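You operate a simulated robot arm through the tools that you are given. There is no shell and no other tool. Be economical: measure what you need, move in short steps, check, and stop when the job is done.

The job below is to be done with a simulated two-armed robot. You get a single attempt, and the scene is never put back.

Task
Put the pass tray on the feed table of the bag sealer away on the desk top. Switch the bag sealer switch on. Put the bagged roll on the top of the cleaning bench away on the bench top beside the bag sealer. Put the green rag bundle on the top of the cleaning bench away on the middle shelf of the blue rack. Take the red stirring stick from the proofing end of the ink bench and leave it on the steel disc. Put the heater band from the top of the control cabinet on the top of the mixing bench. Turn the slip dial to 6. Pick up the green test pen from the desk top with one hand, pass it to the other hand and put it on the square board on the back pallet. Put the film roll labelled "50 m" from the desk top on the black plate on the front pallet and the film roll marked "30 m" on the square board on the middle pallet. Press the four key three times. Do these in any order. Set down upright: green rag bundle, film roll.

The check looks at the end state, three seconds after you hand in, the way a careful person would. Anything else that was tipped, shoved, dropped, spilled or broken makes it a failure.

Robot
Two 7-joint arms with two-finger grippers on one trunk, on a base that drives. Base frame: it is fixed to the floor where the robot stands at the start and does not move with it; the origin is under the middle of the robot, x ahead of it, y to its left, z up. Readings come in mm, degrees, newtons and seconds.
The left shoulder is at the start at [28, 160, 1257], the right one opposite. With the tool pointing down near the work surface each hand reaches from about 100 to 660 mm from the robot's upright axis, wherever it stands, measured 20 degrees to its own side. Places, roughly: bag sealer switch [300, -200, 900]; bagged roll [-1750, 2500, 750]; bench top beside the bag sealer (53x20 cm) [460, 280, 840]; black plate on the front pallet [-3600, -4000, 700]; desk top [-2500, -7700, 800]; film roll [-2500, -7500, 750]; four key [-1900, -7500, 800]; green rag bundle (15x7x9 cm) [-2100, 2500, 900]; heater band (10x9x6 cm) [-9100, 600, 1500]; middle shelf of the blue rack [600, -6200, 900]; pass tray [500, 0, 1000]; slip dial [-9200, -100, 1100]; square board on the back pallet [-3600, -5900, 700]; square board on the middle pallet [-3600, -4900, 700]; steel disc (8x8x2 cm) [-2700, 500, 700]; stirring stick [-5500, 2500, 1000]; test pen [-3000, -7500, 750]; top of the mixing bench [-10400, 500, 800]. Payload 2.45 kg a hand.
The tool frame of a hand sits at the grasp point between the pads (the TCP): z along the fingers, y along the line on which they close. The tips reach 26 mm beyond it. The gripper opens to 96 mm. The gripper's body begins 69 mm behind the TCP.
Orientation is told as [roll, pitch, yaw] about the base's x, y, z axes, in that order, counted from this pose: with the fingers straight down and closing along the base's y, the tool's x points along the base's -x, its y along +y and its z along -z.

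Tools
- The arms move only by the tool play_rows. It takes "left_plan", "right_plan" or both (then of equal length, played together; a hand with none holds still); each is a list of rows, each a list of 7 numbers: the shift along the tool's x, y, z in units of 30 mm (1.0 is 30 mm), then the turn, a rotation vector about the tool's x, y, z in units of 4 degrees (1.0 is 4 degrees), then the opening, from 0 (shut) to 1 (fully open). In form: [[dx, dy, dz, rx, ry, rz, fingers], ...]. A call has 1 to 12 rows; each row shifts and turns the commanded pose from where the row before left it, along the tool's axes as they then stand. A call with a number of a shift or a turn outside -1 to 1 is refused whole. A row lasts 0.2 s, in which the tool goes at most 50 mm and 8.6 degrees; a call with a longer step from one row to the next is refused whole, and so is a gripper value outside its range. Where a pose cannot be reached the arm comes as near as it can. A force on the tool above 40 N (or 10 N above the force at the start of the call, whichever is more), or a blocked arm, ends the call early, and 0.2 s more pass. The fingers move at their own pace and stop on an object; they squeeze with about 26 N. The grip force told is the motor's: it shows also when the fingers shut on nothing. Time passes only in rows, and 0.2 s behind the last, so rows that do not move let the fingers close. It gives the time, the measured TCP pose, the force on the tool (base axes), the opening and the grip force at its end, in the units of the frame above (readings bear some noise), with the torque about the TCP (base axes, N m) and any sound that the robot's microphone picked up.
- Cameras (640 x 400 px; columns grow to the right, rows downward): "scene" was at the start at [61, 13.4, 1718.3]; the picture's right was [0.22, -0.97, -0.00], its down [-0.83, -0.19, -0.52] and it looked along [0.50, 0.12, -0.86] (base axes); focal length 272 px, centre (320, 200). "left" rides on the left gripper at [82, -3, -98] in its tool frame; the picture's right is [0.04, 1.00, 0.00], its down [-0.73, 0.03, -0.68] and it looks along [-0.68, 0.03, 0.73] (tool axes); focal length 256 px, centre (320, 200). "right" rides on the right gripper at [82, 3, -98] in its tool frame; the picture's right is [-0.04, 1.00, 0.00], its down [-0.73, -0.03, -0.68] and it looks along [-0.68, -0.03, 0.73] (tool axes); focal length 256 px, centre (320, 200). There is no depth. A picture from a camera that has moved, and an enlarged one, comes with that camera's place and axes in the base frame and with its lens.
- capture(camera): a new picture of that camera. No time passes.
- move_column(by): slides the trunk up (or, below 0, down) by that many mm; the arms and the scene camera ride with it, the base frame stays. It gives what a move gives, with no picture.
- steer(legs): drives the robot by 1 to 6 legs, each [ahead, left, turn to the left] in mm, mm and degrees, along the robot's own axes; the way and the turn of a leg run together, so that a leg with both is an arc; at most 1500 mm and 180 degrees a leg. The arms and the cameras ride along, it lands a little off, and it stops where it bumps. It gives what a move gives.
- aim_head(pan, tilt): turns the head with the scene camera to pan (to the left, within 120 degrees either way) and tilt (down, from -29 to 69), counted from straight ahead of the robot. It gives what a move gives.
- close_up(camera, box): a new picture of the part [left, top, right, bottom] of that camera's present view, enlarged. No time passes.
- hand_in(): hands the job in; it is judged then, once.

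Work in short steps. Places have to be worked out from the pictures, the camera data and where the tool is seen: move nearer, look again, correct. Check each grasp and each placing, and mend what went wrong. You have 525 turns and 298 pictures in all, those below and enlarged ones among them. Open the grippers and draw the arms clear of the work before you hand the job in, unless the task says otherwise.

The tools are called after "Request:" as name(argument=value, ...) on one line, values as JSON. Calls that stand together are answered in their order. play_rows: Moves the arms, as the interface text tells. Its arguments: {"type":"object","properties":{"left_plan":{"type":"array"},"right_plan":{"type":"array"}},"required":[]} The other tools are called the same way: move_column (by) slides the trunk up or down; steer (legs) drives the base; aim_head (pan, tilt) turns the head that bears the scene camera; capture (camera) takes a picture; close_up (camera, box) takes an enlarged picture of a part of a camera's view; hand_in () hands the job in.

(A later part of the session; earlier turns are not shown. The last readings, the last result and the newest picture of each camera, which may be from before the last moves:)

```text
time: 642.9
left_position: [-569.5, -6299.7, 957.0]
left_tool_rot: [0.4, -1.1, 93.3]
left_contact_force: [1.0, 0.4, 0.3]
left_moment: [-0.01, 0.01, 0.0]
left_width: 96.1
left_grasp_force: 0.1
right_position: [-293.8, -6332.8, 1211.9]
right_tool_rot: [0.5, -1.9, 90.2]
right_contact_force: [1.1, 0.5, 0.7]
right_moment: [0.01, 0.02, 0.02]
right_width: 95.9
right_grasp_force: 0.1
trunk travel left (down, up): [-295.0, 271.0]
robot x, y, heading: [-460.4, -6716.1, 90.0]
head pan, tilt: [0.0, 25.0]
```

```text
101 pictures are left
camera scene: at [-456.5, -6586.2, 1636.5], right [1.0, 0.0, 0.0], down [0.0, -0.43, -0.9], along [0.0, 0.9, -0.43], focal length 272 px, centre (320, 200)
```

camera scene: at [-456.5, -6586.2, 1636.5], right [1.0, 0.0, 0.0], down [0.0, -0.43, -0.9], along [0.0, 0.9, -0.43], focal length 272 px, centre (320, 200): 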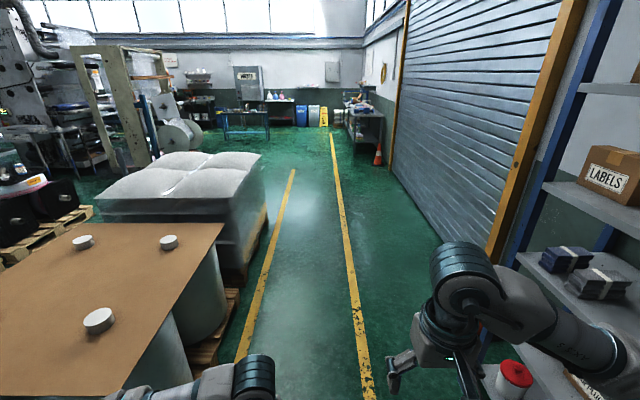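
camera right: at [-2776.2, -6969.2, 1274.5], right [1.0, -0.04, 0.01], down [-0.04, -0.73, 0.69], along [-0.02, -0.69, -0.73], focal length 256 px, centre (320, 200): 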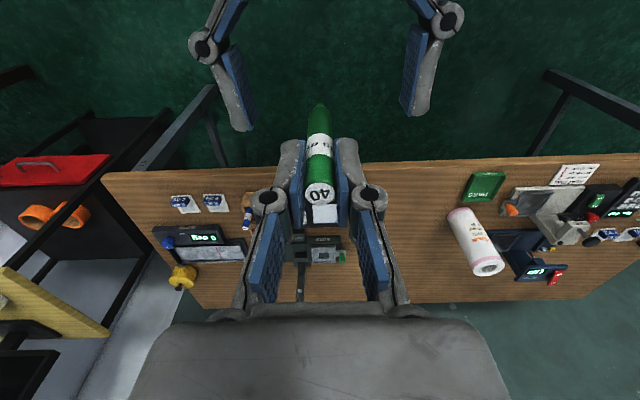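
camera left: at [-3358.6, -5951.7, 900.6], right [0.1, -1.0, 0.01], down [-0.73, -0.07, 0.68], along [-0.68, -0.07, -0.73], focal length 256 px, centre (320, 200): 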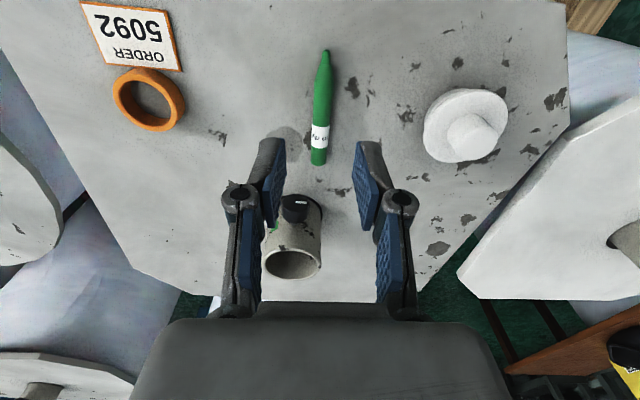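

Corridor is clear. I drive north up the corridor.

Request:
steer(legs=[[1500, 0, 0], [1500, 0, 0], [1500, 0, 0], [1500, 0, 0]])

Request:
aim_head(pan=45, tilt=22)

Request:
capture(camera="scene")

```text
time: 671.3
left_position: [-792.0, -339.3, 956.9]
left_tool_rot: [0.3, -1.2, 95.8]
left_contact_force: [0.2, -0.9, 0.1]
left_moment: [-0.03, -0.01, 0.01]
left_width: 95.9
left_grasp_force: 0.2
right_position: [-513.9, -360.1, 1212.4]
right_tool_rot: [0.4, -1.9, 92.9]
right_contact_force: [0.2, 0.5, 0.6]
right_moment: [-0.02, 0.0, 0.01]
right_width: 96.3
right_grasp_force: 0.1
trunk travel left (down, up): [-295.0, 271.0]
robot x, y, heading: [-662.2, -747.7, 92.7]
head pan, tilt: [0.0, 25.0]
```

```text
time: 672.4
left_position: [-791.1, -342.1, 958.3]
left_tool_rot: [0.2, -1.3, 95.9]
left_contact_force: [0.3, -0.5, 0.5]
left_moment: [0.01, 0.02, -0.02]
left_width: 95.7
left_grasp_force: 0.1
right_position: [-513.9, -364.7, 1214.9]
right_tool_rot: [0.3, -1.9, 93.0]
right_contact_force: [-0.6, -0.8, 0.0]
right_moment: [0.01, 0.01, -0.01]
right_width: 95.7
right_grasp_force: 0.1
trunk travel left (down, up): [-295.0, 271.0]
robot x, y, heading: [-663.9, -748.0, 92.9]
head pan, tilt: [45.0, 22.0]
```

```text
100 pictures are left
camera scene: at [-731.2, -650.0, 1641.5], right [0.67, 0.74, 0.0], down [0.28, -0.26, -0.93], along [-0.69, 0.62, -0.38], focal length 272 px, centre (320, 200)
```

scene: 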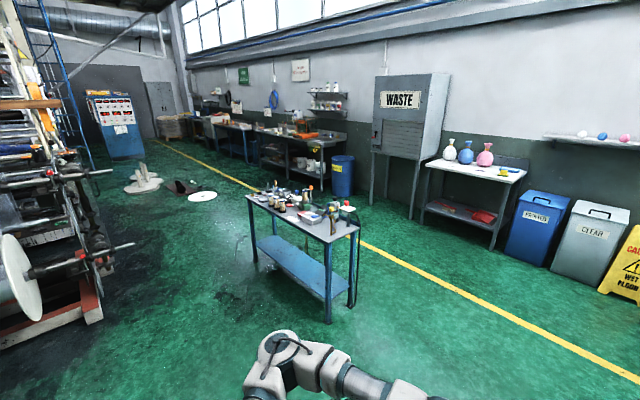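

I zoom on the trolley (steel disc) and the ink bench from here.

Request:
close_up(camera="scene", box=[240, 165, 370, 255])

Request:
close_up(camera="scene", box=[180, 80, 360, 200])

```text
4.44 times, centred on (305, 210) of scene
camera zoom: at [-731.2, -650.0, 1641.5], right [0.67, 0.74, 0.0], down [0.28, -0.26, -0.93], along [-0.69, 0.62, -0.38], focal length 1206 px, centre (387, 156)
```

zoom: 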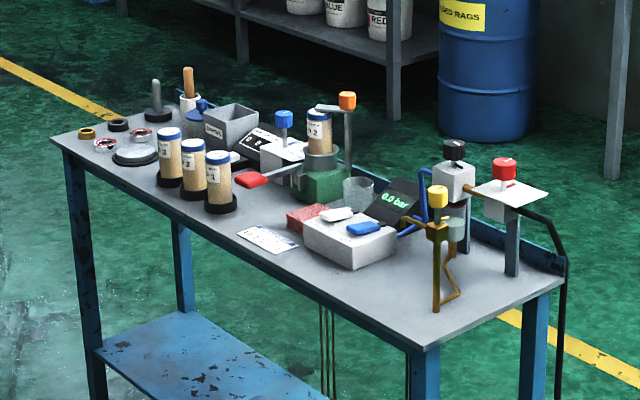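

```text
3.33 times, centred on (270, 140) of scene
camera zoom: at [-731.2, -650.0, 1641.5], right [0.67, 0.74, 0.0], down [0.28, -0.26, -0.93], along [-0.69, 0.62, -0.38], focal length 905 px, centre (487, 400)
```

zoom: 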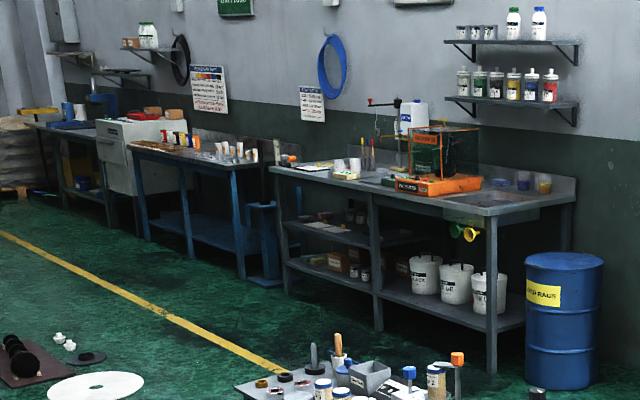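

The steel disc is on the trolley's west end (~[-2768, 498]); the sticks are in a cup at the left end of the ink bench. I drive round to the corridor and west.

Request:
steer(legs=[[0, 0, -2.9], [1500, 0, 0], [800, 0, 0], [0, 0, 90], [1500, 0, 0], [1500, 0, 0]])

Request:
aim_head(pan=-30, tilt=22)

Request:
capture(camera="scene")

```text
time: 702.4
left_position: [-4113.6, 1377.0, 958.3]
left_tool_rot: [0.2, -1.3, -176.0]
left_contact_force: [0.4, -0.3, -0.4]
left_moment: [0.02, 0.01, 0.03]
left_width: 96.2
left_grasp_force: 0.0
right_position: [-4082.7, 1653.3, 1214.2]
right_tool_rot: [0.4, -2.0, -178.9]
right_contact_force: [-0.6, 1.7, -0.5]
right_moment: [0.01, 0.0, -0.02]
right_width: 96.2
right_grasp_force: 0.1
trunk travel left (down, up): [-295.0, 271.0]
robot x, y, heading: [-3702.5, 1491.9, -179.1]
head pan, tilt: [45.0, 22.0]
```

```text
time: 703.8
left_position: [-4109.3, 1377.6, 959.9]
left_tool_rot: [0.2, -1.5, -176.0]
left_contact_force: [-0.3, -0.5, 0.0]
left_moment: [-0.01, 0.01, 0.03]
left_width: 96.2
left_grasp_force: 0.0
right_position: [-4081.0, 1651.9, 1216.2]
right_tool_rot: [0.2, -2.2, -178.8]
right_contact_force: [0.5, 0.2, -0.6]
right_moment: [0.01, -0.04, -0.02]
right_width: 96.1
right_grasp_force: 0.0
trunk travel left (down, up): [-295.0, 271.0]
robot x, y, heading: [-3700.5, 1496.8, -179.0]
head pan, tilt: [-30.0, 22.0]
```

```text
97 pictures are left
camera scene: at [-3820.6, 1538.5, 1641.5], right [0.48, 0.87, 0.0], down [0.33, -0.18, -0.93], along [-0.81, 0.45, -0.38], focal length 272 px, centre (320, 200)
```

scene: 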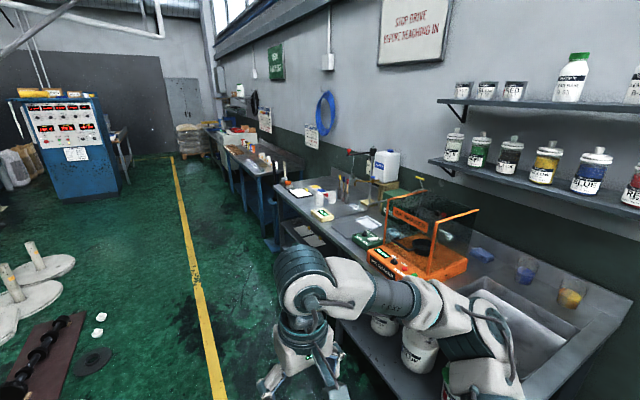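

Request:
close_up(camera="scene", box=[260, 130, 430, 260])

Request:
close_up(camera="scene", box=[0, 70, 300, 210])

```text
3.08 times, centred on (345, 195) of scene
camera zoom: at [-3820.6, 1538.5, 1641.5], right [0.48, 0.87, 0.0], down [0.33, -0.18, -0.93], along [-0.81, 0.45, -0.38], focal length 835 px, centre (243, 215)
```

zoom: 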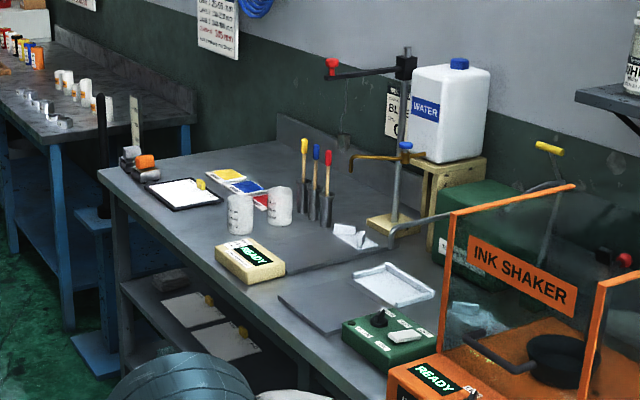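

```text
2.13 times, centred on (150, 140) of scene
camera zoom: at [-3820.6, 1538.5, 1641.5], right [0.48, 0.87, 0.0], down [0.33, -0.18, -0.93], along [-0.81, 0.45, -0.38], focal length 579 px, centre (683, 328)
```

zoom: 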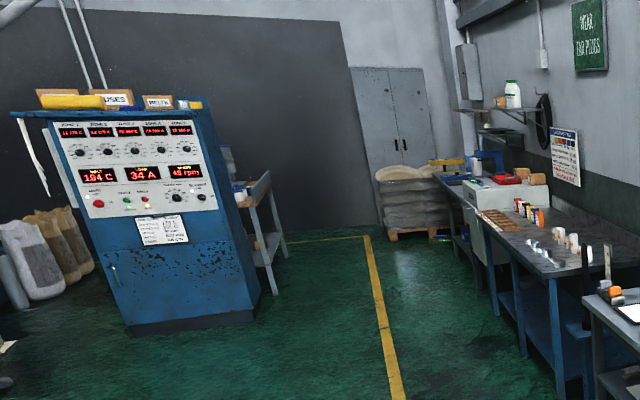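

The red stick stands at about [-5385, 2638] next to blue and yellow ones. I drive in front of it to look closer.

Request:
steer(legs=[[1500, 0, -0.9], [110, 0, 0], [0, 0, -90], [280, 0, 0]])

Request:
aim_head(pan=0, tilt=40)

Request:
capture(camera="scene")

```text
time: 717.4
left_position: [-5465.4, 2165.1, 960.5]
left_tool_rot: [0.2, -1.4, 96.1]
left_contact_force: [-0.1, -0.1, 0.0]
left_moment: [0.0, 0.03, -0.02]
left_width: 96.2
left_grasp_force: 0.0
right_position: [-5189.6, 2144.7, 1216.2]
right_tool_rot: [0.3, -2.3, 93.1]
right_contact_force: [-1.1, -0.3, 0.5]
right_moment: [0.03, 0.01, -0.02]
right_width: 95.9
right_grasp_force: 0.1
trunk travel left (down, up): [-295.0, 271.0]
robot x, y, heading: [-5330.7, 1762.8, 93.2]
head pan, tilt: [-30.0, 22.0]
```

```text
time: 718.3
left_position: [-5466.0, 2163.5, 960.5]
left_tool_rot: [0.2, -1.7, 96.1]
left_contact_force: [0.0, 0.2, 1.3]
left_moment: [0.0, 0.02, 0.02]
left_width: 96.1
left_grasp_force: 0.1
right_position: [-5188.3, 2142.0, 1217.0]
right_tool_rot: [0.3, -2.4, 93.2]
right_contact_force: [-0.6, 0.7, 1.3]
right_moment: [0.0, -0.01, -0.01]
right_width: 96.2
right_grasp_force: 0.0
trunk travel left (down, up): [-295.0, 271.0]
robot x, y, heading: [-5336.0, 1760.8, 92.8]
head pan, tilt: [0.0, 40.0]
```

```text
94 pictures are left
camera scene: at [-5340.2, 1883.0, 1613.4], right [1.0, 0.05, 0.0], down [0.03, -0.64, -0.76], along [-0.04, 0.76, -0.65], focal length 272 px, centre (320, 200)
```

scene: 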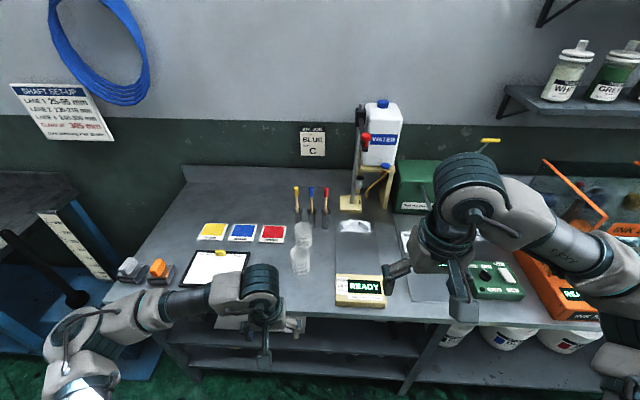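

Request:
close_up(camera="scene", box=[270, 160, 400, 260])

```text
4.00 times, centred on (335, 210) of scene
camera zoom: at [-5340.2, 1883.0, 1613.4], right [1.0, 0.05, 0.0], down [0.03, -0.64, -0.76], along [-0.04, 0.76, -0.65], focal length 1086 px, centre (260, 160)
```

zoom: 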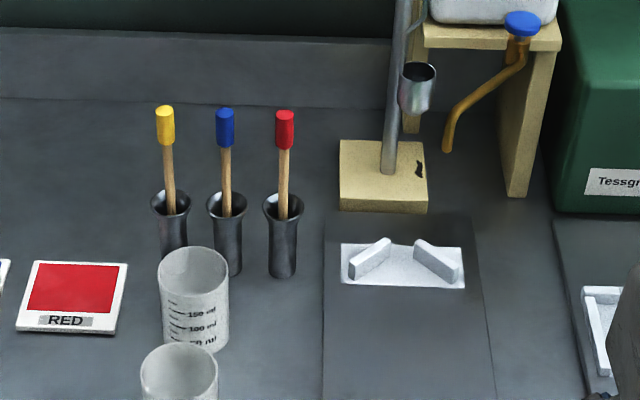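

Now clear: sticks 55 mm apart; red one at x≈-5354, y≈2616, cap z 1011–1050, stick exposed from z 931. I raise the left hand, swing it forward-pointing (~75°), and tuck the right hand.

Request:
play_rows(left_plan=[[0, 0, -0.9, 0, 0, 0, 1], [0, 0, -0.9, 0, 0, 0, 1], [0, 0, -0.9, 0, -0.6, 0.9, 1], [-0.3, 0, 0, 0, -1, 0.5, 1], [-0.3, 0, 0, 0, -1, 0, 1], [-0.3, 0, 0, 0, -1, 0, 1], [-0.3, 0, 0, 0, -1, 0, 1], [-0.3, 0, 0, 0, -1, 0, 1], [0, 0, 0, 0, -1, 0, 1], [0, 0, 0, 0, -1, 0, 1], [0, 0, 0, 0, -1, 0, 1], [0, 0, 0, 0, -1, 0, 1]], right_plan=[[0.5, 0, 0, 0, 0, 0, 1], [0.5, 0, 0, 0, 0, 0, 1], [0.5, 0, 0, 0, 0, 0, 1], [0.5, 0, 0, 0, 0, 0, 1], [0.5, 0, 0, 0, 0, 0, 1], [0.5, 0, 0, 0, 0, 0, 1], [0.5, 0, 0, 0, 0, 0, 1], [0.5, 0, 0, 0, 0, 0, 1], [0, 0, 0, 0, 0, 0, 1], [0, 0, 0, 0, 0, 0, 1], [0, 0, 0, 0, 0, 0, 1], [0, 0, 0, 0, 0, 0, 1]])

Request:
play_rows(left_plan=[[0, 0, 0, 0, -1, 0, 1], [0, 0, 0, 0, -1, 0, 1], [0, 0, 0, 0, -1, 0, 1], [0, 0, 0, 0, -1, 0, 1], [0, 0, 0, 0, -1, 0, 1], [0, 0, 0, 0, -1, 0, 1], [0, 0, 0, 0, -1, 0, 1], [0, 0, 0, 0, -1, 0, 1], [0, 0, 0, 0, 0, 0, 1]])

Request:
capture(camera="scene")

```text
time: 720.9
left_position: [-5466.1, 2206.5, 1051.6]
left_tool_rot: [0.6, -40.0, 90.1]
left_contact_force: [-0.3, 0.8, 0.2]
left_moment: [-0.01, 0.02, 0.01]
left_width: 95.9
left_grasp_force: 0.1
right_position: [-5182.9, 2022.4, 1212.5]
right_tool_rot: [0.3, -2.4, 93.2]
right_contact_force: [-0.8, 0.1, -0.9]
right_moment: [0.03, -0.01, -0.02]
right_width: 96.2
right_grasp_force: 0.1
trunk travel left (down, up): [-295.0, 271.0]
robot x, y, heading: [-5335.4, 1763.4, 93.2]
head pan, tilt: [0.0, 40.0]
```

```text
time: 722.9
left_position: [-5456.8, 2221.7, 1053.5]
left_tool_rot: [1.9, -72.1, 88.7]
left_contact_force: [-0.7, 0.3, -0.1]
left_moment: [0.02, 0.0, 0.0]
left_width: 95.9
left_grasp_force: 0.0
left hand out of reach, approached as far as the arm can: row 6, 7, 8
right_position: [-5182.9, 2022.6, 1211.8]
right_tool_rot: [0.3, -2.4, 93.0]
right_contact_force: [-0.5, 0.5, -0.1]
right_moment: [-0.01, 0.01, 0.0]
right_width: 96.0
right_grasp_force: 0.1
trunk travel left (down, up): [-295.0, 271.0]
robot x, y, heading: [-5334.0, 1763.2, 93.1]
head pan, tilt: [0.0, 40.0]
```

```text
92 pictures are left
camera scene: at [-5340.2, 1882.6, 1613.4], right [1.0, 0.05, 0.0], down [0.03, -0.64, -0.76], along [-0.04, 0.76, -0.65], focal length 272 px, centre (320, 200)
```

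scene: 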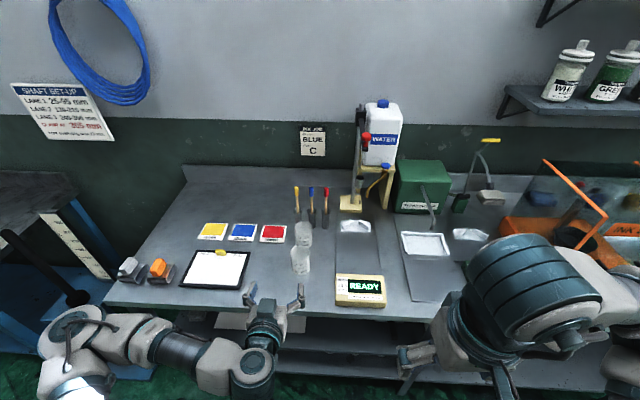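

Good pose. I square up the heading and drive 170 mm closer.

Request:
steer(legs=[[0, 0, -3.1], [170, 0, 0]])

Request:
play_rows(left_plan=[[0, -0.6, 0, 0, 0, 0, 0.6], [0, -0.7, 0, 0, 0, 0, 0.6], [0, -0.7, 0, 0, 0, 0, 0.6], [0, -0.7, 0, 0, 0, 0, 0.6], [0, 0, 0, 0, 0, 0, 0.6]])

Request:
capture(camera="left")

Request:
capture(camera="scene")

```text
time: 724.8
left_position: [-5435.0, 2395.8, 1052.9]
left_tool_rot: [1.7, -72.0, 86.1]
left_contact_force: [0.1, 0.1, 0.1]
left_moment: [-0.01, -0.01, -0.02]
left_width: 96.0
left_grasp_force: 0.1
right_position: [-5171.0, 2182.3, 1212.7]
right_tool_rot: [0.3, -2.3, 90.1]
right_contact_force: [-0.1, 0.3, 0.8]
right_moment: [0.0, -0.03, -0.02]
right_width: 96.2
right_grasp_force: 0.0
trunk travel left (down, up): [-295.0, 271.0]
robot x, y, heading: [-5334.3, 1929.9, 89.8]
head pan, tilt: [0.0, 40.0]
```

```text
time: 726.0
left_position: [-5354.0, 2391.5, 1053.6]
left_tool_rot: [2.1, -72.1, 85.8]
left_contact_force: [0.2, 0.0, 0.7]
left_moment: [0.0, -0.02, 0.03]
left_width: 57.6
left_grasp_force: 0.2
right_position: [-5169.4, 2181.3, 1214.4]
right_tool_rot: [0.3, -2.6, 90.1]
right_contact_force: [-0.2, -0.3, 0.0]
right_moment: [-0.01, 0.02, -0.01]
right_width: 95.9
right_grasp_force: 0.0
trunk travel left (down, up): [-295.0, 271.0]
robot x, y, heading: [-5333.5, 1932.5, 90.1]
head pan, tilt: [0.0, 40.0]
```

```text
91 pictures are left
camera left: at [-5353.5, 2272.6, 1006.6], right [-1.0, 0.03, -0.03], down [-0.04, -0.42, 0.91], along [0.02, 0.91, 0.42], focal length 256 px, centre (320, 200)
```

left: 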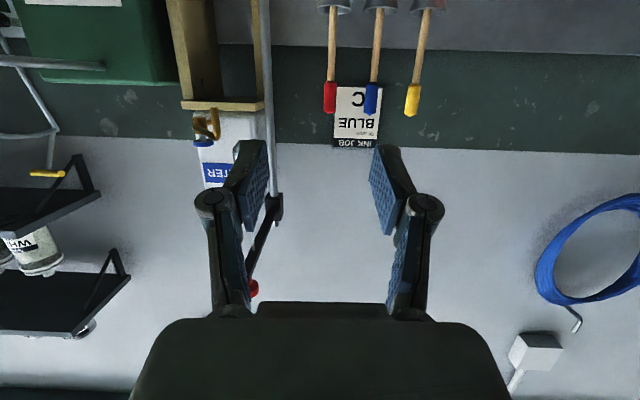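

```text
90 pictures are left
camera scene: at [-5333.0, 2052.0, 1613.3], right [1.0, 0.0, 0.0], down [0.0, -0.65, -0.76], along [0.0, 0.76, -0.65], focal length 272 px, centre (320, 200)
```

scene: 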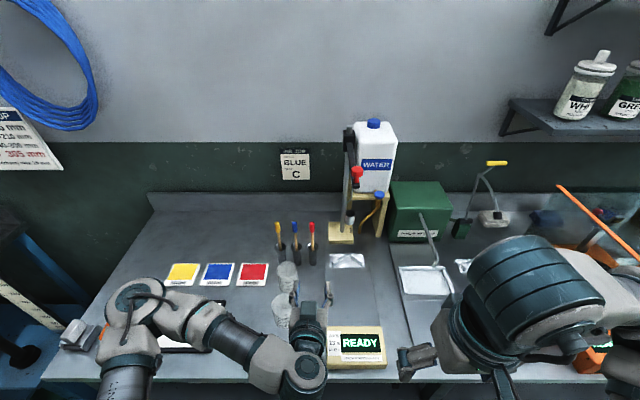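

The red stick is centred (x≈-5356). I advance 150 mm along the fingers, narrowing the opening to pass the beakers, and check.

Request:
play_rows(left_plan=[[-0.05, 0.05, 0.5, 0, 0, 0, 0.45], [-0.05, 0, 0.6, 0, 0, 0, 0.45], [-0.05, 0, 0.7, 0, 0, 0, 0.45], [-0.05, 0, 0.7, 0, 0, 0, 0.45], [-0.05, 0, 0.7, 0, 0, 0, 0.45], [-0.05, 0, 0.7, 0, 0, 0, 0.45], [0, 0, 0.6, 0, 0, 0, 0.45], [0, 0, 0.5, 0, 0, 0, 0.45], [0, 0, 0, 0, 0, 0, 0.45]])

Request:
capture(camera="left")

Request:
close_up(camera="scene", box=[230, 200, 390, 350])

```text
time: 728.0
left_position: [-5348.2, 2536.4, 1014.0]
left_tool_rot: [2.0, -72.1, 85.6]
left_contact_force: [-0.6, -0.8, 0.0]
left_moment: [0.04, 0.0, 0.02]
left_width: 43.1
left_grasp_force: 0.2
right_position: [-5168.9, 2181.1, 1213.7]
right_tool_rot: [0.4, -2.5, 90.1]
right_contact_force: [0.5, 0.7, -0.3]
right_moment: [0.0, 0.0, -0.02]
right_width: 96.1
right_grasp_force: 0.1
trunk travel left (down, up): [-295.0, 271.0]
robot x, y, heading: [-5332.0, 1933.8, 90.1]
head pan, tilt: [0.0, 40.0]
```

```text
89 pictures are left
camera left: at [-5349.2, 2418.4, 967.7], right [-1.0, 0.03, -0.03], down [-0.04, -0.42, 0.91], along [0.02, 0.91, 0.42], focal length 256 px, centre (320, 200)
```

left: 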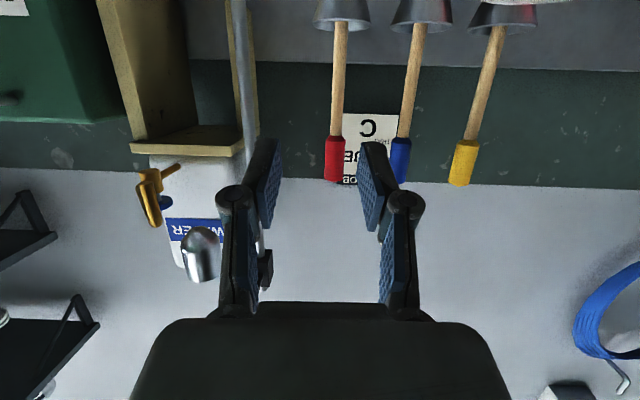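

```text
2.67 times, centred on (310, 275) of scene
camera zoom: at [-5333.1, 2052.1, 1613.3], right [1.0, 0.0, 0.0], down [0.0, -0.65, -0.76], along [0.0, 0.76, -0.65], focal length 724 px, centre (347, 0)
```

zoom: 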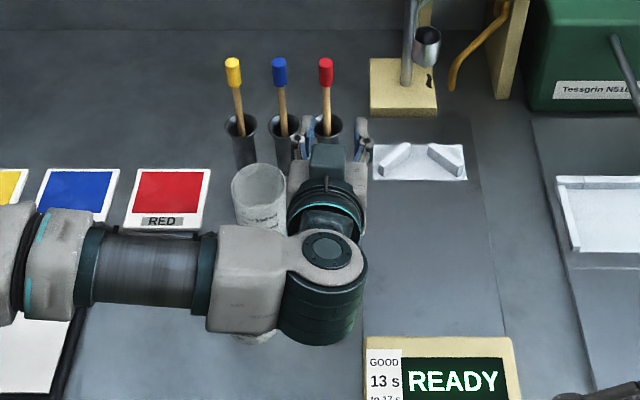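

I correct the yaw by 4° and 6 mm sideways, then advance the last 65 mm and look before closing.

Request:
play_rows(left_plan=[[0, 0.2, 0, -1, 0, -0.33, 0.45], [0, 0, 0.4, 0, 0, 0, 0.45], [0, 0, 0.5, 0, 0, 0, 0.45], [0, 0, 0.5, 0, 0, 0, 0.45], [0, 0, 0.5, 0, 0, 0, 0.45], [0, 0, 0.3, 0, 0, 0, 0.45], [0, 0, 0, 0, 0, 0, 0.45]])

Request:
capture(camera="left")

```text
time: 729.6
left_position: [-5355.9, 2601.0, 995.0]
left_tool_rot: [2.1, -72.3, 90.0]
left_contact_force: [-0.4, 0.1, -0.9]
left_moment: [0.01, -0.03, -0.01]
left_width: 43.1
left_grasp_force: 0.1
right_position: [-5169.2, 2181.3, 1213.3]
right_tool_rot: [0.3, -2.5, 90.1]
right_contact_force: [0.6, -0.1, -0.1]
right_moment: [0.01, -0.01, 0.01]
right_width: 96.1
right_grasp_force: 0.1
trunk travel left (down, up): [-295.0, 271.0]
robot x, y, heading: [-5333.5, 1931.4, 90.0]
head pan, tilt: [0.0, 40.0]
```

```text
87 pictures are left
camera left: at [-5348.1, 2482.4, 948.6], right [-1.0, -0.04, -0.03], down [-0.01, -0.42, 0.91], along [-0.05, 0.91, 0.42], focal length 256 px, centre (320, 200)
```

left: 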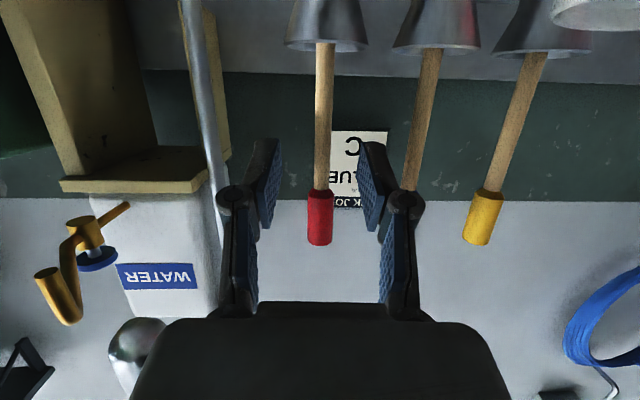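

The stick is centred between the fingers. I close and check.

Request:
play_rows(left_plan=[[0, 0, 0, 0, 0, 0, 0.2], [0, 0, 0, 0, 0, 0, 0], [0, 0, 0, 0, 0, 0, 0], [0, 0, 0, 0, 0, 0, 0]])

Request:
capture(camera="left")

```text
time: 730.6
left_position: [-5356.6, 2601.5, 996.0]
left_tool_rot: [1.9, -72.1, 90.0]
left_contact_force: [0.3, 0.2, -0.4]
left_moment: [-0.02, 0.0, -0.01]
left_width: 7.9
left_grasp_force: 26.2
right_position: [-5168.0, 2181.2, 1214.1]
right_tool_rot: [0.4, -2.4, 90.2]
right_contact_force: [-0.7, -1.1, 0.4]
right_moment: [0.01, -0.02, -0.02]
right_width: 96.1
right_grasp_force: 0.0
trunk travel left (down, up): [-295.0, 271.0]
robot x, y, heading: [-5334.6, 1931.1, 90.2]
head pan, tilt: [0.0, 40.0]
```

```text
86 pictures are left
camera left: at [-5348.2, 2482.3, 948.6], right [-1.0, -0.04, -0.03], down [-0.01, -0.42, 0.91], along [-0.05, 0.91, 0.42], focal length 256 px, centre (320, 200)
```

left: 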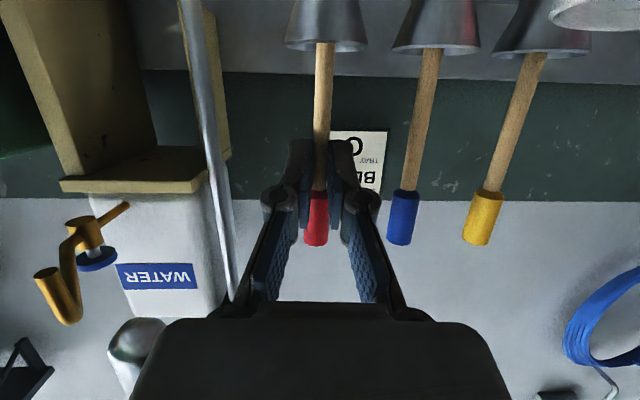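

Gripped (8 mm). I lift it straight up out of its tube.

Request:
play_rows(left_plan=[[-0.3, 0, -0.1, 0, 0, 0, 0], [-0.6, 0, -0.2, 0, 0, 0, 0], [-0.8, 0, -0.26, 0, 0, 0, 0], [-0.9, 0, -0.29, 0, 0, 0, 0], [-0.9, 0, -0.29, 0, 0, 0, 0], [-0.9, 0, -0.29, 0, 0, 0, 0], [0, 0, 0, 0, 0, 0, 0]])

Request:
capture(camera="left")

Request:
close_up(camera="scene", box=[230, 180, 390, 330])

```text
time: 732.2
left_position: [-5354.2, 2599.2, 1134.0]
left_tool_rot: [2.0, -72.1, 89.9]
left_contact_force: [0.5, 0.0, 0.8]
left_moment: [-0.01, -0.01, 0.0]
left_width: 8.1
left_grasp_force: 25.5
right_position: [-5170.3, 2180.9, 1213.3]
right_tool_rot: [0.4, -2.5, 90.1]
right_contact_force: [-0.2, 1.3, 0.2]
right_moment: [-0.03, -0.02, -0.01]
right_width: 95.8
right_grasp_force: 0.0
trunk travel left (down, up): [-295.0, 271.0]
robot x, y, heading: [-5332.5, 1930.0, 90.1]
head pan, tilt: [0.0, 40.0]
```

```text
85 pictures are left
camera left: at [-5346.8, 2481.3, 1087.5], right [-1.0, -0.04, -0.03], down [-0.01, -0.42, 0.91], along [-0.05, 0.91, 0.42], focal length 256 px, centre (320, 200)
```

left: 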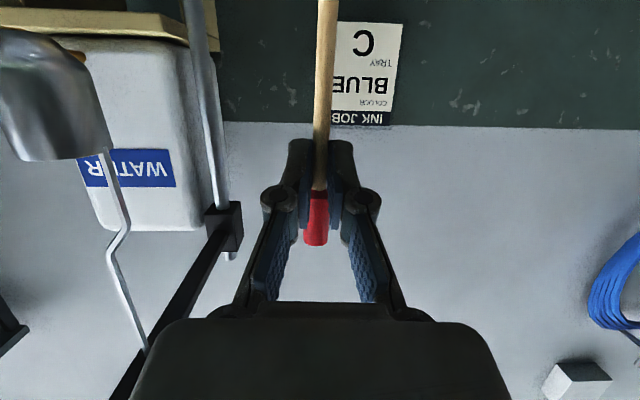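

```text
2.67 times, centred on (310, 255) of scene
camera zoom: at [-5332.9, 2053.0, 1613.2], right [1.0, 0.0, 0.0], down [0.0, -0.65, -0.76], along [0.0, 0.76, -0.65], focal length 724 px, centre (347, 53)
```

zoom: 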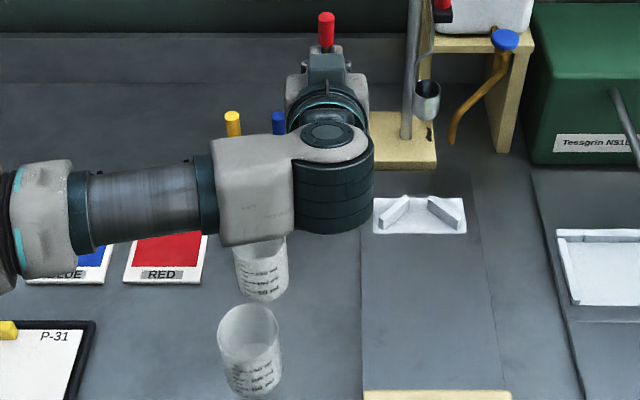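

The red stick is out. I back off and drive round the east side of the trolley to its south side, where the disc lies near the edge.

Request:
steer(legs=[[-450, 0, 0], [0, 0, -90], [1500, 0, 0], [1500, 0, 0], [1180, 0, 0]])

Request:
steer(legs=[[0, 0, -90], [1500, 0, 0], [0, 0, 180], [0, 1400, 0]])

Request:
aim_head(pan=10, tilt=40)

Request:
capture(camera="scene")

```text
time: 758.2
left_position: [-540.3, 1476.5, 1134.7]
left_tool_rot: [1.9, -72.2, 0.8]
left_contact_force: [-0.8, -0.8, -1.1]
left_moment: [0.0, -0.01, 0.01]
left_width: 8.1
left_grasp_force: 26.0
right_position: [-955.2, 1283.6, 1213.3]
right_tool_rot: [0.3, -2.4, 1.0]
right_contact_force: [0.6, -0.6, 0.1]
right_moment: [0.02, -0.03, 0.02]
right_width: 96.1
right_grasp_force: 0.1
trunk travel left (down, up): [-295.0, 271.0]
robot x, y, heading: [-1205.4, 1443.8, 0.6]
head pan, tilt: [0.0, 40.0]
```

```text
time: 783.3
left_position: [-2657.9, 616.2, 1137.6]
left_tool_rot: [1.7, -72.3, 91.8]
left_contact_force: [-0.2, 0.1, -0.1]
left_moment: [0.01, -0.02, -0.02]
left_width: 0.1
left_grasp_force: 25.9
right_position: [-2459.7, 203.1, 1214.0]
right_tool_rot: [0.2, -2.7, 91.9]
right_contact_force: [0.4, 0.2, 0.2]
right_moment: [-0.01, 0.02, -0.04]
right_width: 96.0
right_grasp_force: 0.1
trunk travel left (down, up): [-295.0, 271.0]
robot x, y, heading: [-2619.4, -47.5, 92.2]
head pan, tilt: [0.0, 40.0]
```

```text
time: 784.1
left_position: [-2658.5, 613.1, 1139.2]
left_tool_rot: [1.9, -72.5, 91.9]
left_contact_force: [-1.2, 0.4, 0.2]
left_moment: [0.01, 0.02, -0.02]
left_width: 0.1
left_grasp_force: 26.1
right_position: [-2458.9, 199.4, 1214.7]
right_tool_rot: [0.4, -2.9, 91.9]
right_contact_force: [0.1, 1.0, -0.7]
right_moment: [-0.02, 0.0, -0.02]
right_width: 96.0
right_grasp_force: 0.1
trunk travel left (down, up): [-295.0, 271.0]
robot x, y, heading: [-2618.6, -49.5, 91.6]
head pan, tilt: [10.0, 40.0]
```

```text
83 pictures are left
camera scene: at [-2634.0, 71.6, 1613.3], right [0.98, 0.2, 0.0], down [0.13, -0.63, -0.76], along [-0.16, 0.75, -0.65], focal length 272 px, centre (320, 200)
```

scene: 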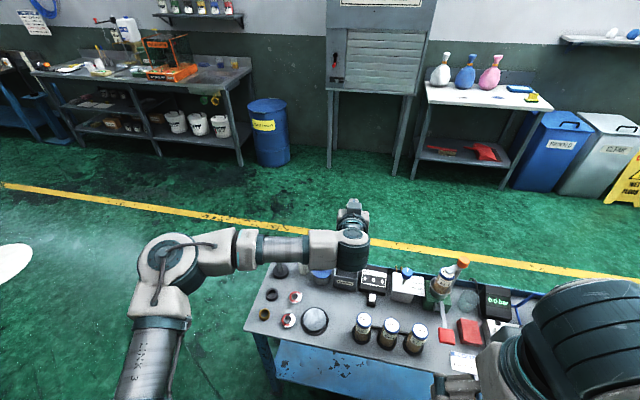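

The stick is gone from the left hand (width 0) — it was lost during the last drive, maybe brushing something on the trolley. I search for it.

Request:
aim_head(pan=-35, tilt=45)

Request:
capture(camera="scene")

Request:
aim_head(pan=-80, tilt=35)

Request:
capture(camera="scene")

```text
time: 785.2
left_position: [-2656.5, 612.4, 1138.7]
left_tool_rot: [1.9, -72.5, 91.7]
left_contact_force: [0.3, 0.4, -0.2]
left_moment: [-0.01, 0.02, -0.01]
left_width: 0.1
left_grasp_force: 25.8
right_position: [-2458.3, 199.0, 1215.8]
right_tool_rot: [0.4, -2.9, 91.8]
right_contact_force: [0.1, 0.7, 0.1]
right_moment: [-0.01, -0.01, -0.01]
right_width: 95.7
right_grasp_force: 0.1
trunk travel left (down, up): [-295.0, 271.0]
robot x, y, heading: [-2617.8, -52.2, 91.9]
head pan, tilt: [-35.0, 45.0]
```

```text
82 pictures are left
camera scene: at [-2571.8, 56.5, 1606.1], right [0.84, -0.55, 0.0], down [-0.39, -0.6, -0.7], along [0.39, 0.59, -0.71], focal length 272 px, centre (320, 200)
```

scene: 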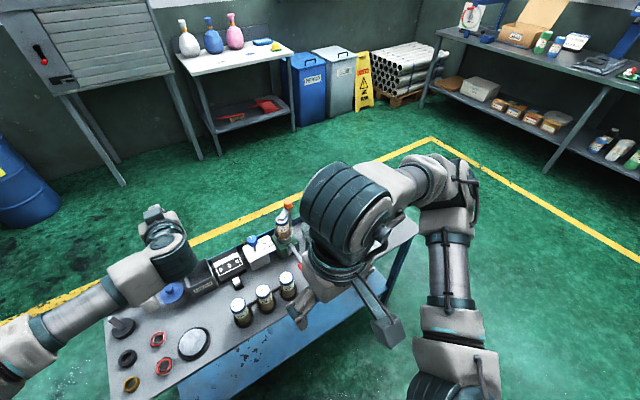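

```text
time: 786.3
left_position: [-2657.8, 612.8, 1140.1]
left_tool_rot: [1.9, -72.5, 91.7]
left_contact_force: [-0.7, -0.4, -0.8]
left_moment: [0.02, 0.01, -0.01]
left_width: 0.0
left_grasp_force: 25.6
right_position: [-2457.9, 199.5, 1214.0]
right_tool_rot: [0.3, -2.9, 91.9]
right_contact_force: [0.0, 0.9, -0.1]
right_moment: [0.0, 0.03, -0.01]
right_width: 95.6
right_grasp_force: 0.1
trunk travel left (down, up): [-295.0, 271.0]
robot x, y, heading: [-2617.7, -47.6, 91.9]
head pan, tilt: [-80.0, 35.0]
```

```text
81 pictures are left
camera scene: at [-2529.8, 6.6, 1621.0], right [0.21, -0.98, 0.0], down [-0.56, -0.12, -0.82], along [0.8, 0.17, -0.58], focal length 272 px, centre (320, 200)
```

scene: 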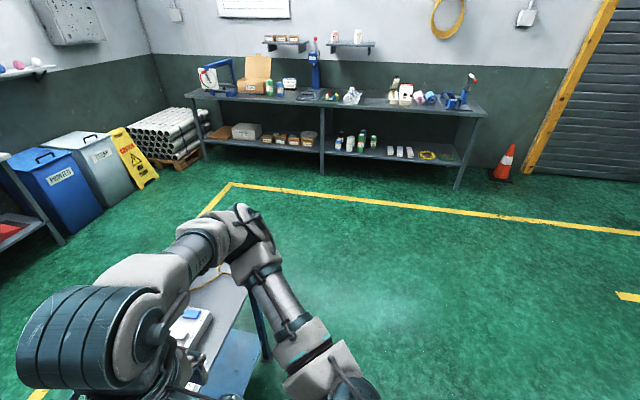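

I zoom on the trolley's visible parts and floor for the red stick.

Request:
close_up(camera="scene", box=[150, 230, 400, 400])

Request:
aim_head(pan=-20, tilt=55)

Request:
capture(camera="scene")

```text
2.35 times, centred on (275, 315) of scene
camera zoom: at [-2529.8, 6.6, 1621.0], right [0.21, -0.98, 0.0], down [-0.56, -0.12, -0.82], along [0.8, 0.17, -0.58], focal length 639 px, centre (426, -71)
```

zoom: 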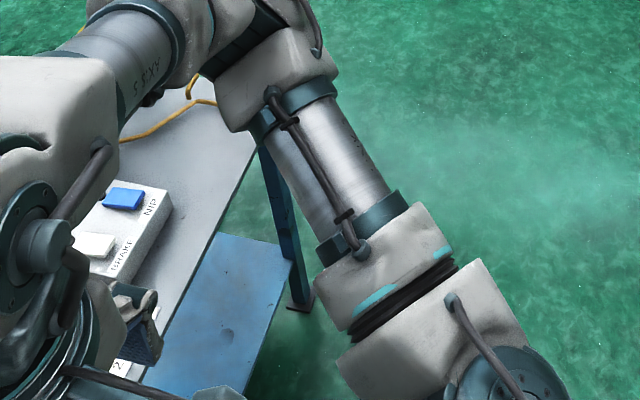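

```text
time: 787.6
left_position: [-2657.5, 613.2, 1139.7]
left_tool_rot: [1.9, -72.6, 91.7]
left_contact_force: [-0.4, 0.1, 0.0]
left_moment: [0.01, 0.01, -0.01]
left_width: 0.0
left_grasp_force: 26.1
right_position: [-2459.2, 200.4, 1215.3]
right_tool_rot: [0.3, -2.9, 91.9]
right_contact_force: [-0.6, 0.7, 0.2]
right_moment: [-0.05, 0.0, -0.03]
right_width: 95.9
right_grasp_force: 0.3
trunk travel left (down, up): [-295.0, 271.0]
robot x, y, heading: [-2618.6, -47.4, 91.7]
head pan, tilt: [-20.0, 55.0]
```

```text
79 pictures are left
camera scene: at [-2593.6, 56.8, 1592.7], right [0.95, -0.31, 0.0], down [-0.26, -0.78, -0.57], along [0.18, 0.54, -0.82], focal length 272 px, centre (320, 200)
```

scene: 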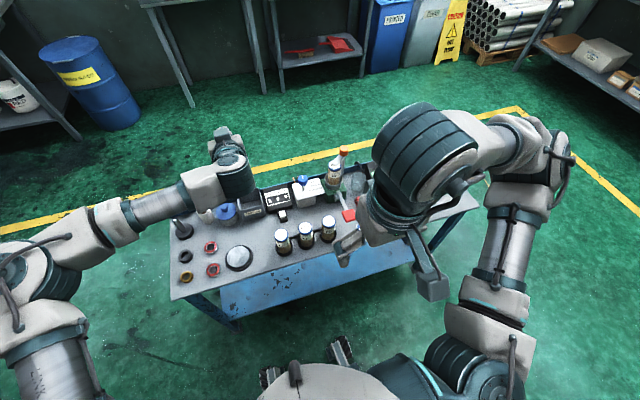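

I back off 300 mm to see the trolley's east end and the floor.

Request:
steer(legs=[[-350, 0, 0]])

Request:
aim_head(pan=-25, tilt=38)

Request:
capture(camera="scene")

```text
time: 789.9
left_position: [-2647.4, 262.2, 1140.0]
left_tool_rot: [2.0, -72.6, 92.1]
left_contact_force: [0.3, -0.1, -0.4]
left_moment: [0.0, 0.0, -0.01]
left_width: 0.1
left_grasp_force: 25.9
right_position: [-2447.2, -150.3, 1215.0]
right_tool_rot: [0.3, -2.8, 92.2]
right_contact_force: [1.3, 0.1, 0.4]
right_moment: [0.01, 0.0, 0.03]
right_width: 95.8
right_grasp_force: 0.0
trunk travel left (down, up): [-295.0, 271.0]
robot x, y, heading: [-2605.2, -400.4, 92.3]
head pan, tilt: [-20.0, 55.0]
```

```text
time: 790.7
left_position: [-2647.8, 257.7, 1141.1]
left_tool_rot: [2.0, -72.8, 92.0]
left_contact_force: [-0.1, 0.4, 0.0]
left_moment: [-0.01, 0.0, -0.01]
left_width: 0.0
left_grasp_force: 26.0
right_position: [-2447.5, -154.6, 1216.2]
right_tool_rot: [0.3, -3.2, 92.2]
right_contact_force: [-0.2, -0.1, 0.5]
right_moment: [-0.01, -0.02, -0.04]
right_width: 95.8
right_grasp_force: 0.1
trunk travel left (down, up): [-295.0, 271.0]
robot x, y, heading: [-2606.8, -397.8, 92.1]
head pan, tilt: [-25.0, 38.0]
```

```text
78 pictures are left
camera scene: at [-2570.7, -283.3, 1616.3], right [0.92, -0.39, 0.0], down [-0.24, -0.57, -0.79], along [0.31, 0.72, -0.62], focal length 272 px, centre (320, 200)
```

scene: 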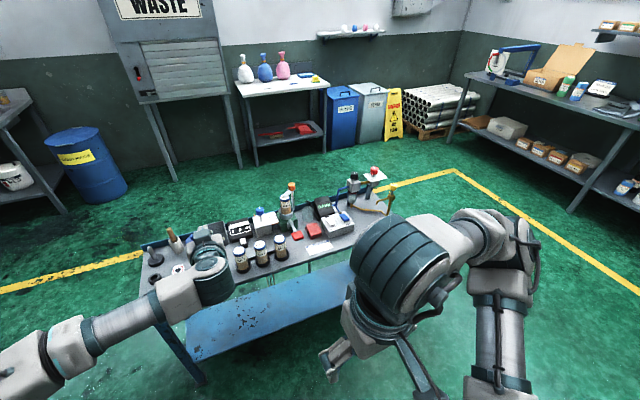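

Request:
close_up(camera="scene", box=[220, 155, 420, 275])

```text
3.20 times, centred on (320, 215) of scene
camera zoom: at [-2570.7, -283.3, 1616.3], right [0.92, -0.39, 0.0], down [-0.24, -0.57, -0.79], along [0.31, 0.72, -0.62], focal length 869 px, centre (320, 152)
```

zoom: 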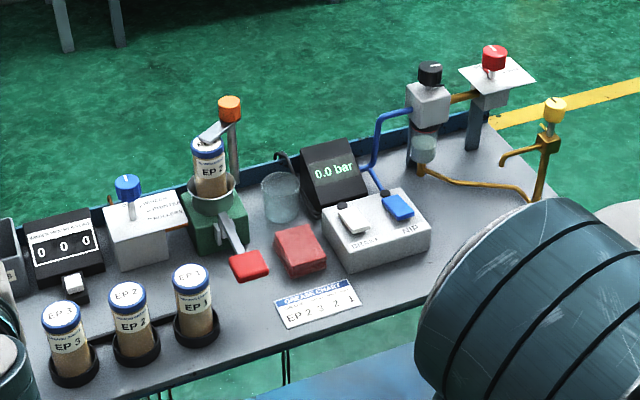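

Everything on the trolley stands as before; the stick must be on the floor along my path. I scan the floor to the east.

Request:
aim_head(pan=-75, tilt=28)

Request:
close_up(camera="scene", box=[0, 120, 320, 320])

Request:
close_up(camera="scene", box=[320, 120, 640, 320])

```text
time: 791.9
left_position: [-2646.8, 258.1, 1141.0]
left_tool_rot: [2.0, -72.6, 91.9]
left_contact_force: [0.5, 0.3, -1.0]
left_moment: [-0.03, 0.01, -0.01]
left_width: 0.0
left_grasp_force: 26.2
right_position: [-2448.3, -155.2, 1217.3]
right_tool_rot: [0.3, -3.0, 92.0]
right_contact_force: [0.0, 0.2, 0.9]
right_moment: [-0.01, 0.01, -0.02]
right_width: 95.9
right_grasp_force: 0.0
trunk travel left (down, up): [-295.0, 271.0]
robot x, y, heading: [-2601.6, -399.8, 92.0]
head pan, tilt: [-75.0, 28.0]
```

```text
2.00 times, centred on (160, 220) of scene
camera zoom: at [-2517.1, -335.2, 1632.0], right [0.29, -0.96, 0.0], down [-0.45, -0.14, -0.88], along [0.84, 0.26, -0.47], focal length 543 px, centre (640, 160)
```

zoom: 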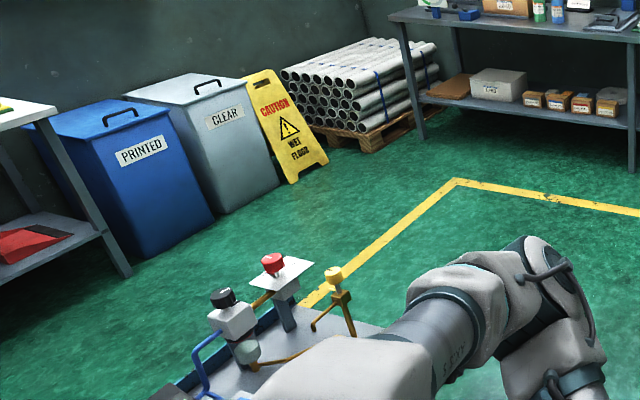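

```text
2.00 times, centred on (480, 220) of scene
camera zoom: at [-2517.1, -335.2, 1632.0], right [0.29, -0.96, 0.0], down [-0.45, -0.14, -0.88], along [0.84, 0.26, -0.47], focal length 543 px, centre (0, 160)
```

zoom: 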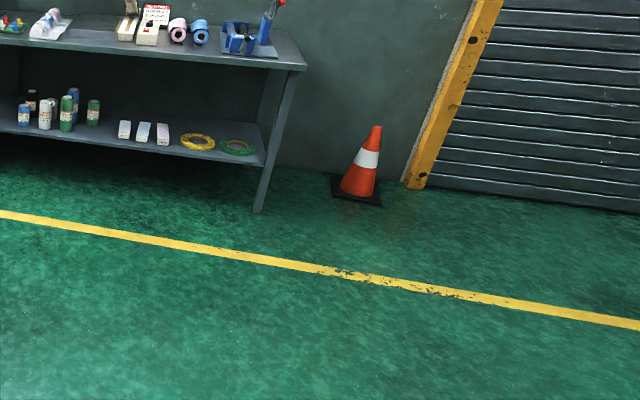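

I check the left hand's own camera and a steeper view to the right.

Request:
capture(camera="left")

Request:
aim_head(pan=-110, tilt=40)

Request:
capture(camera="scene")

```text
74 pictures are left
camera left: at [-2635.7, 140.5, 1093.4], right [-1.0, -0.08, -0.03], down [0.01, -0.43, 0.9], along [-0.08, 0.9, 0.43], focal length 256 px, centre (320, 200)
```

left: 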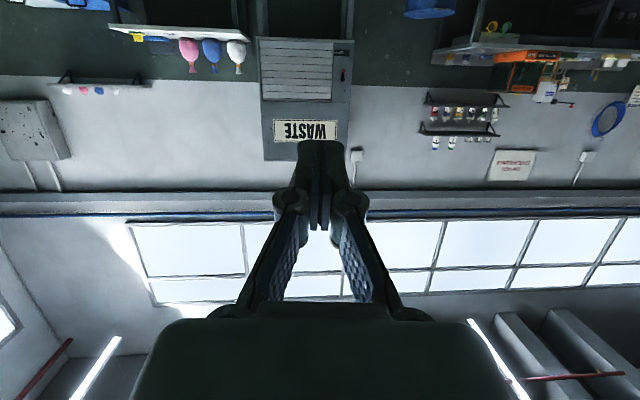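

```text
time: 792.9
left_position: [-2648.0, 258.0, 1141.3]
left_tool_rot: [2.0, -72.7, 92.0]
left_contact_force: [0.2, -0.8, 0.0]
left_moment: [-0.01, -0.02, 0.03]
left_width: 0.1
left_grasp_force: 26.2
right_position: [-2447.0, -155.0, 1216.1]
right_tool_rot: [0.3, -3.1, 92.1]
right_contact_force: [0.1, 0.6, 0.3]
right_moment: [-0.01, -0.01, 0.01]
right_width: 96.2
right_grasp_force: 0.1
trunk travel left (down, up): [-295.0, 271.0]
robot x, y, heading: [-2603.2, -398.4, 92.1]
head pan, tilt: [-110.0, 40.0]
```

```text
73 pictures are left
camera scene: at [-2523.3, -388.3, 1613.7], right [-0.31, -0.95, 0.0], down [-0.61, 0.19, -0.77], along [0.73, -0.24, -0.64], focal length 272 px, centre (320, 200)
```

scene: 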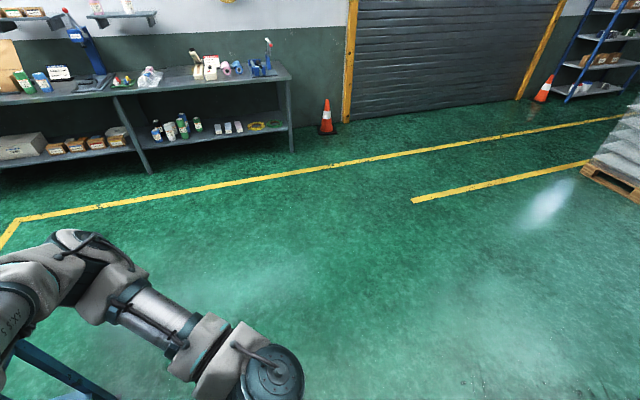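

Request:
close_up(camera="scene", box=[100, 170, 360, 330])

Request:
close_up(camera="scene", box=[340, 180, 600, 400])

```text
2.46 times, centred on (230, 250) of scene
camera zoom: at [-2523.3, -388.3, 1613.7], right [-0.31, -0.95, 0.0], down [-0.61, 0.19, -0.77], along [0.73, -0.24, -0.64], focal length 668 px, centre (542, 77)
```

zoom: 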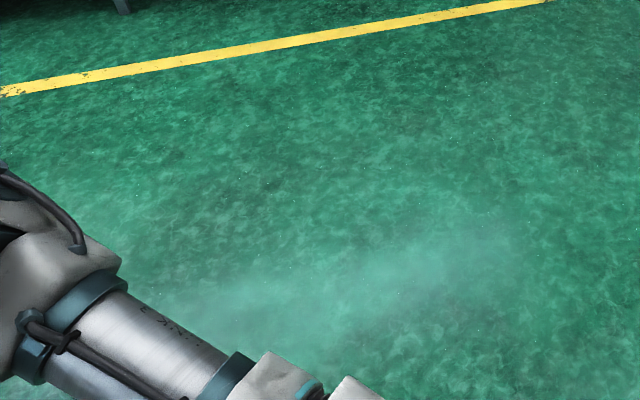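

```text
1.82 times, centred on (470, 290) of scene
camera zoom: at [-2523.3, -388.3, 1613.7], right [-0.31, -0.95, 0.0], down [-0.61, 0.19, -0.77], along [0.73, -0.24, -0.64], focal length 494 px, centre (47, 36)
```

zoom: 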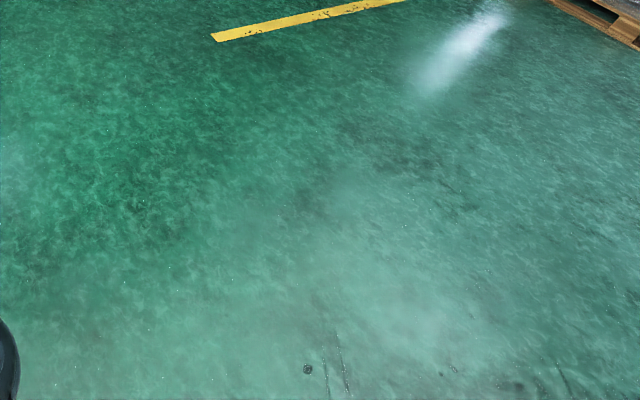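

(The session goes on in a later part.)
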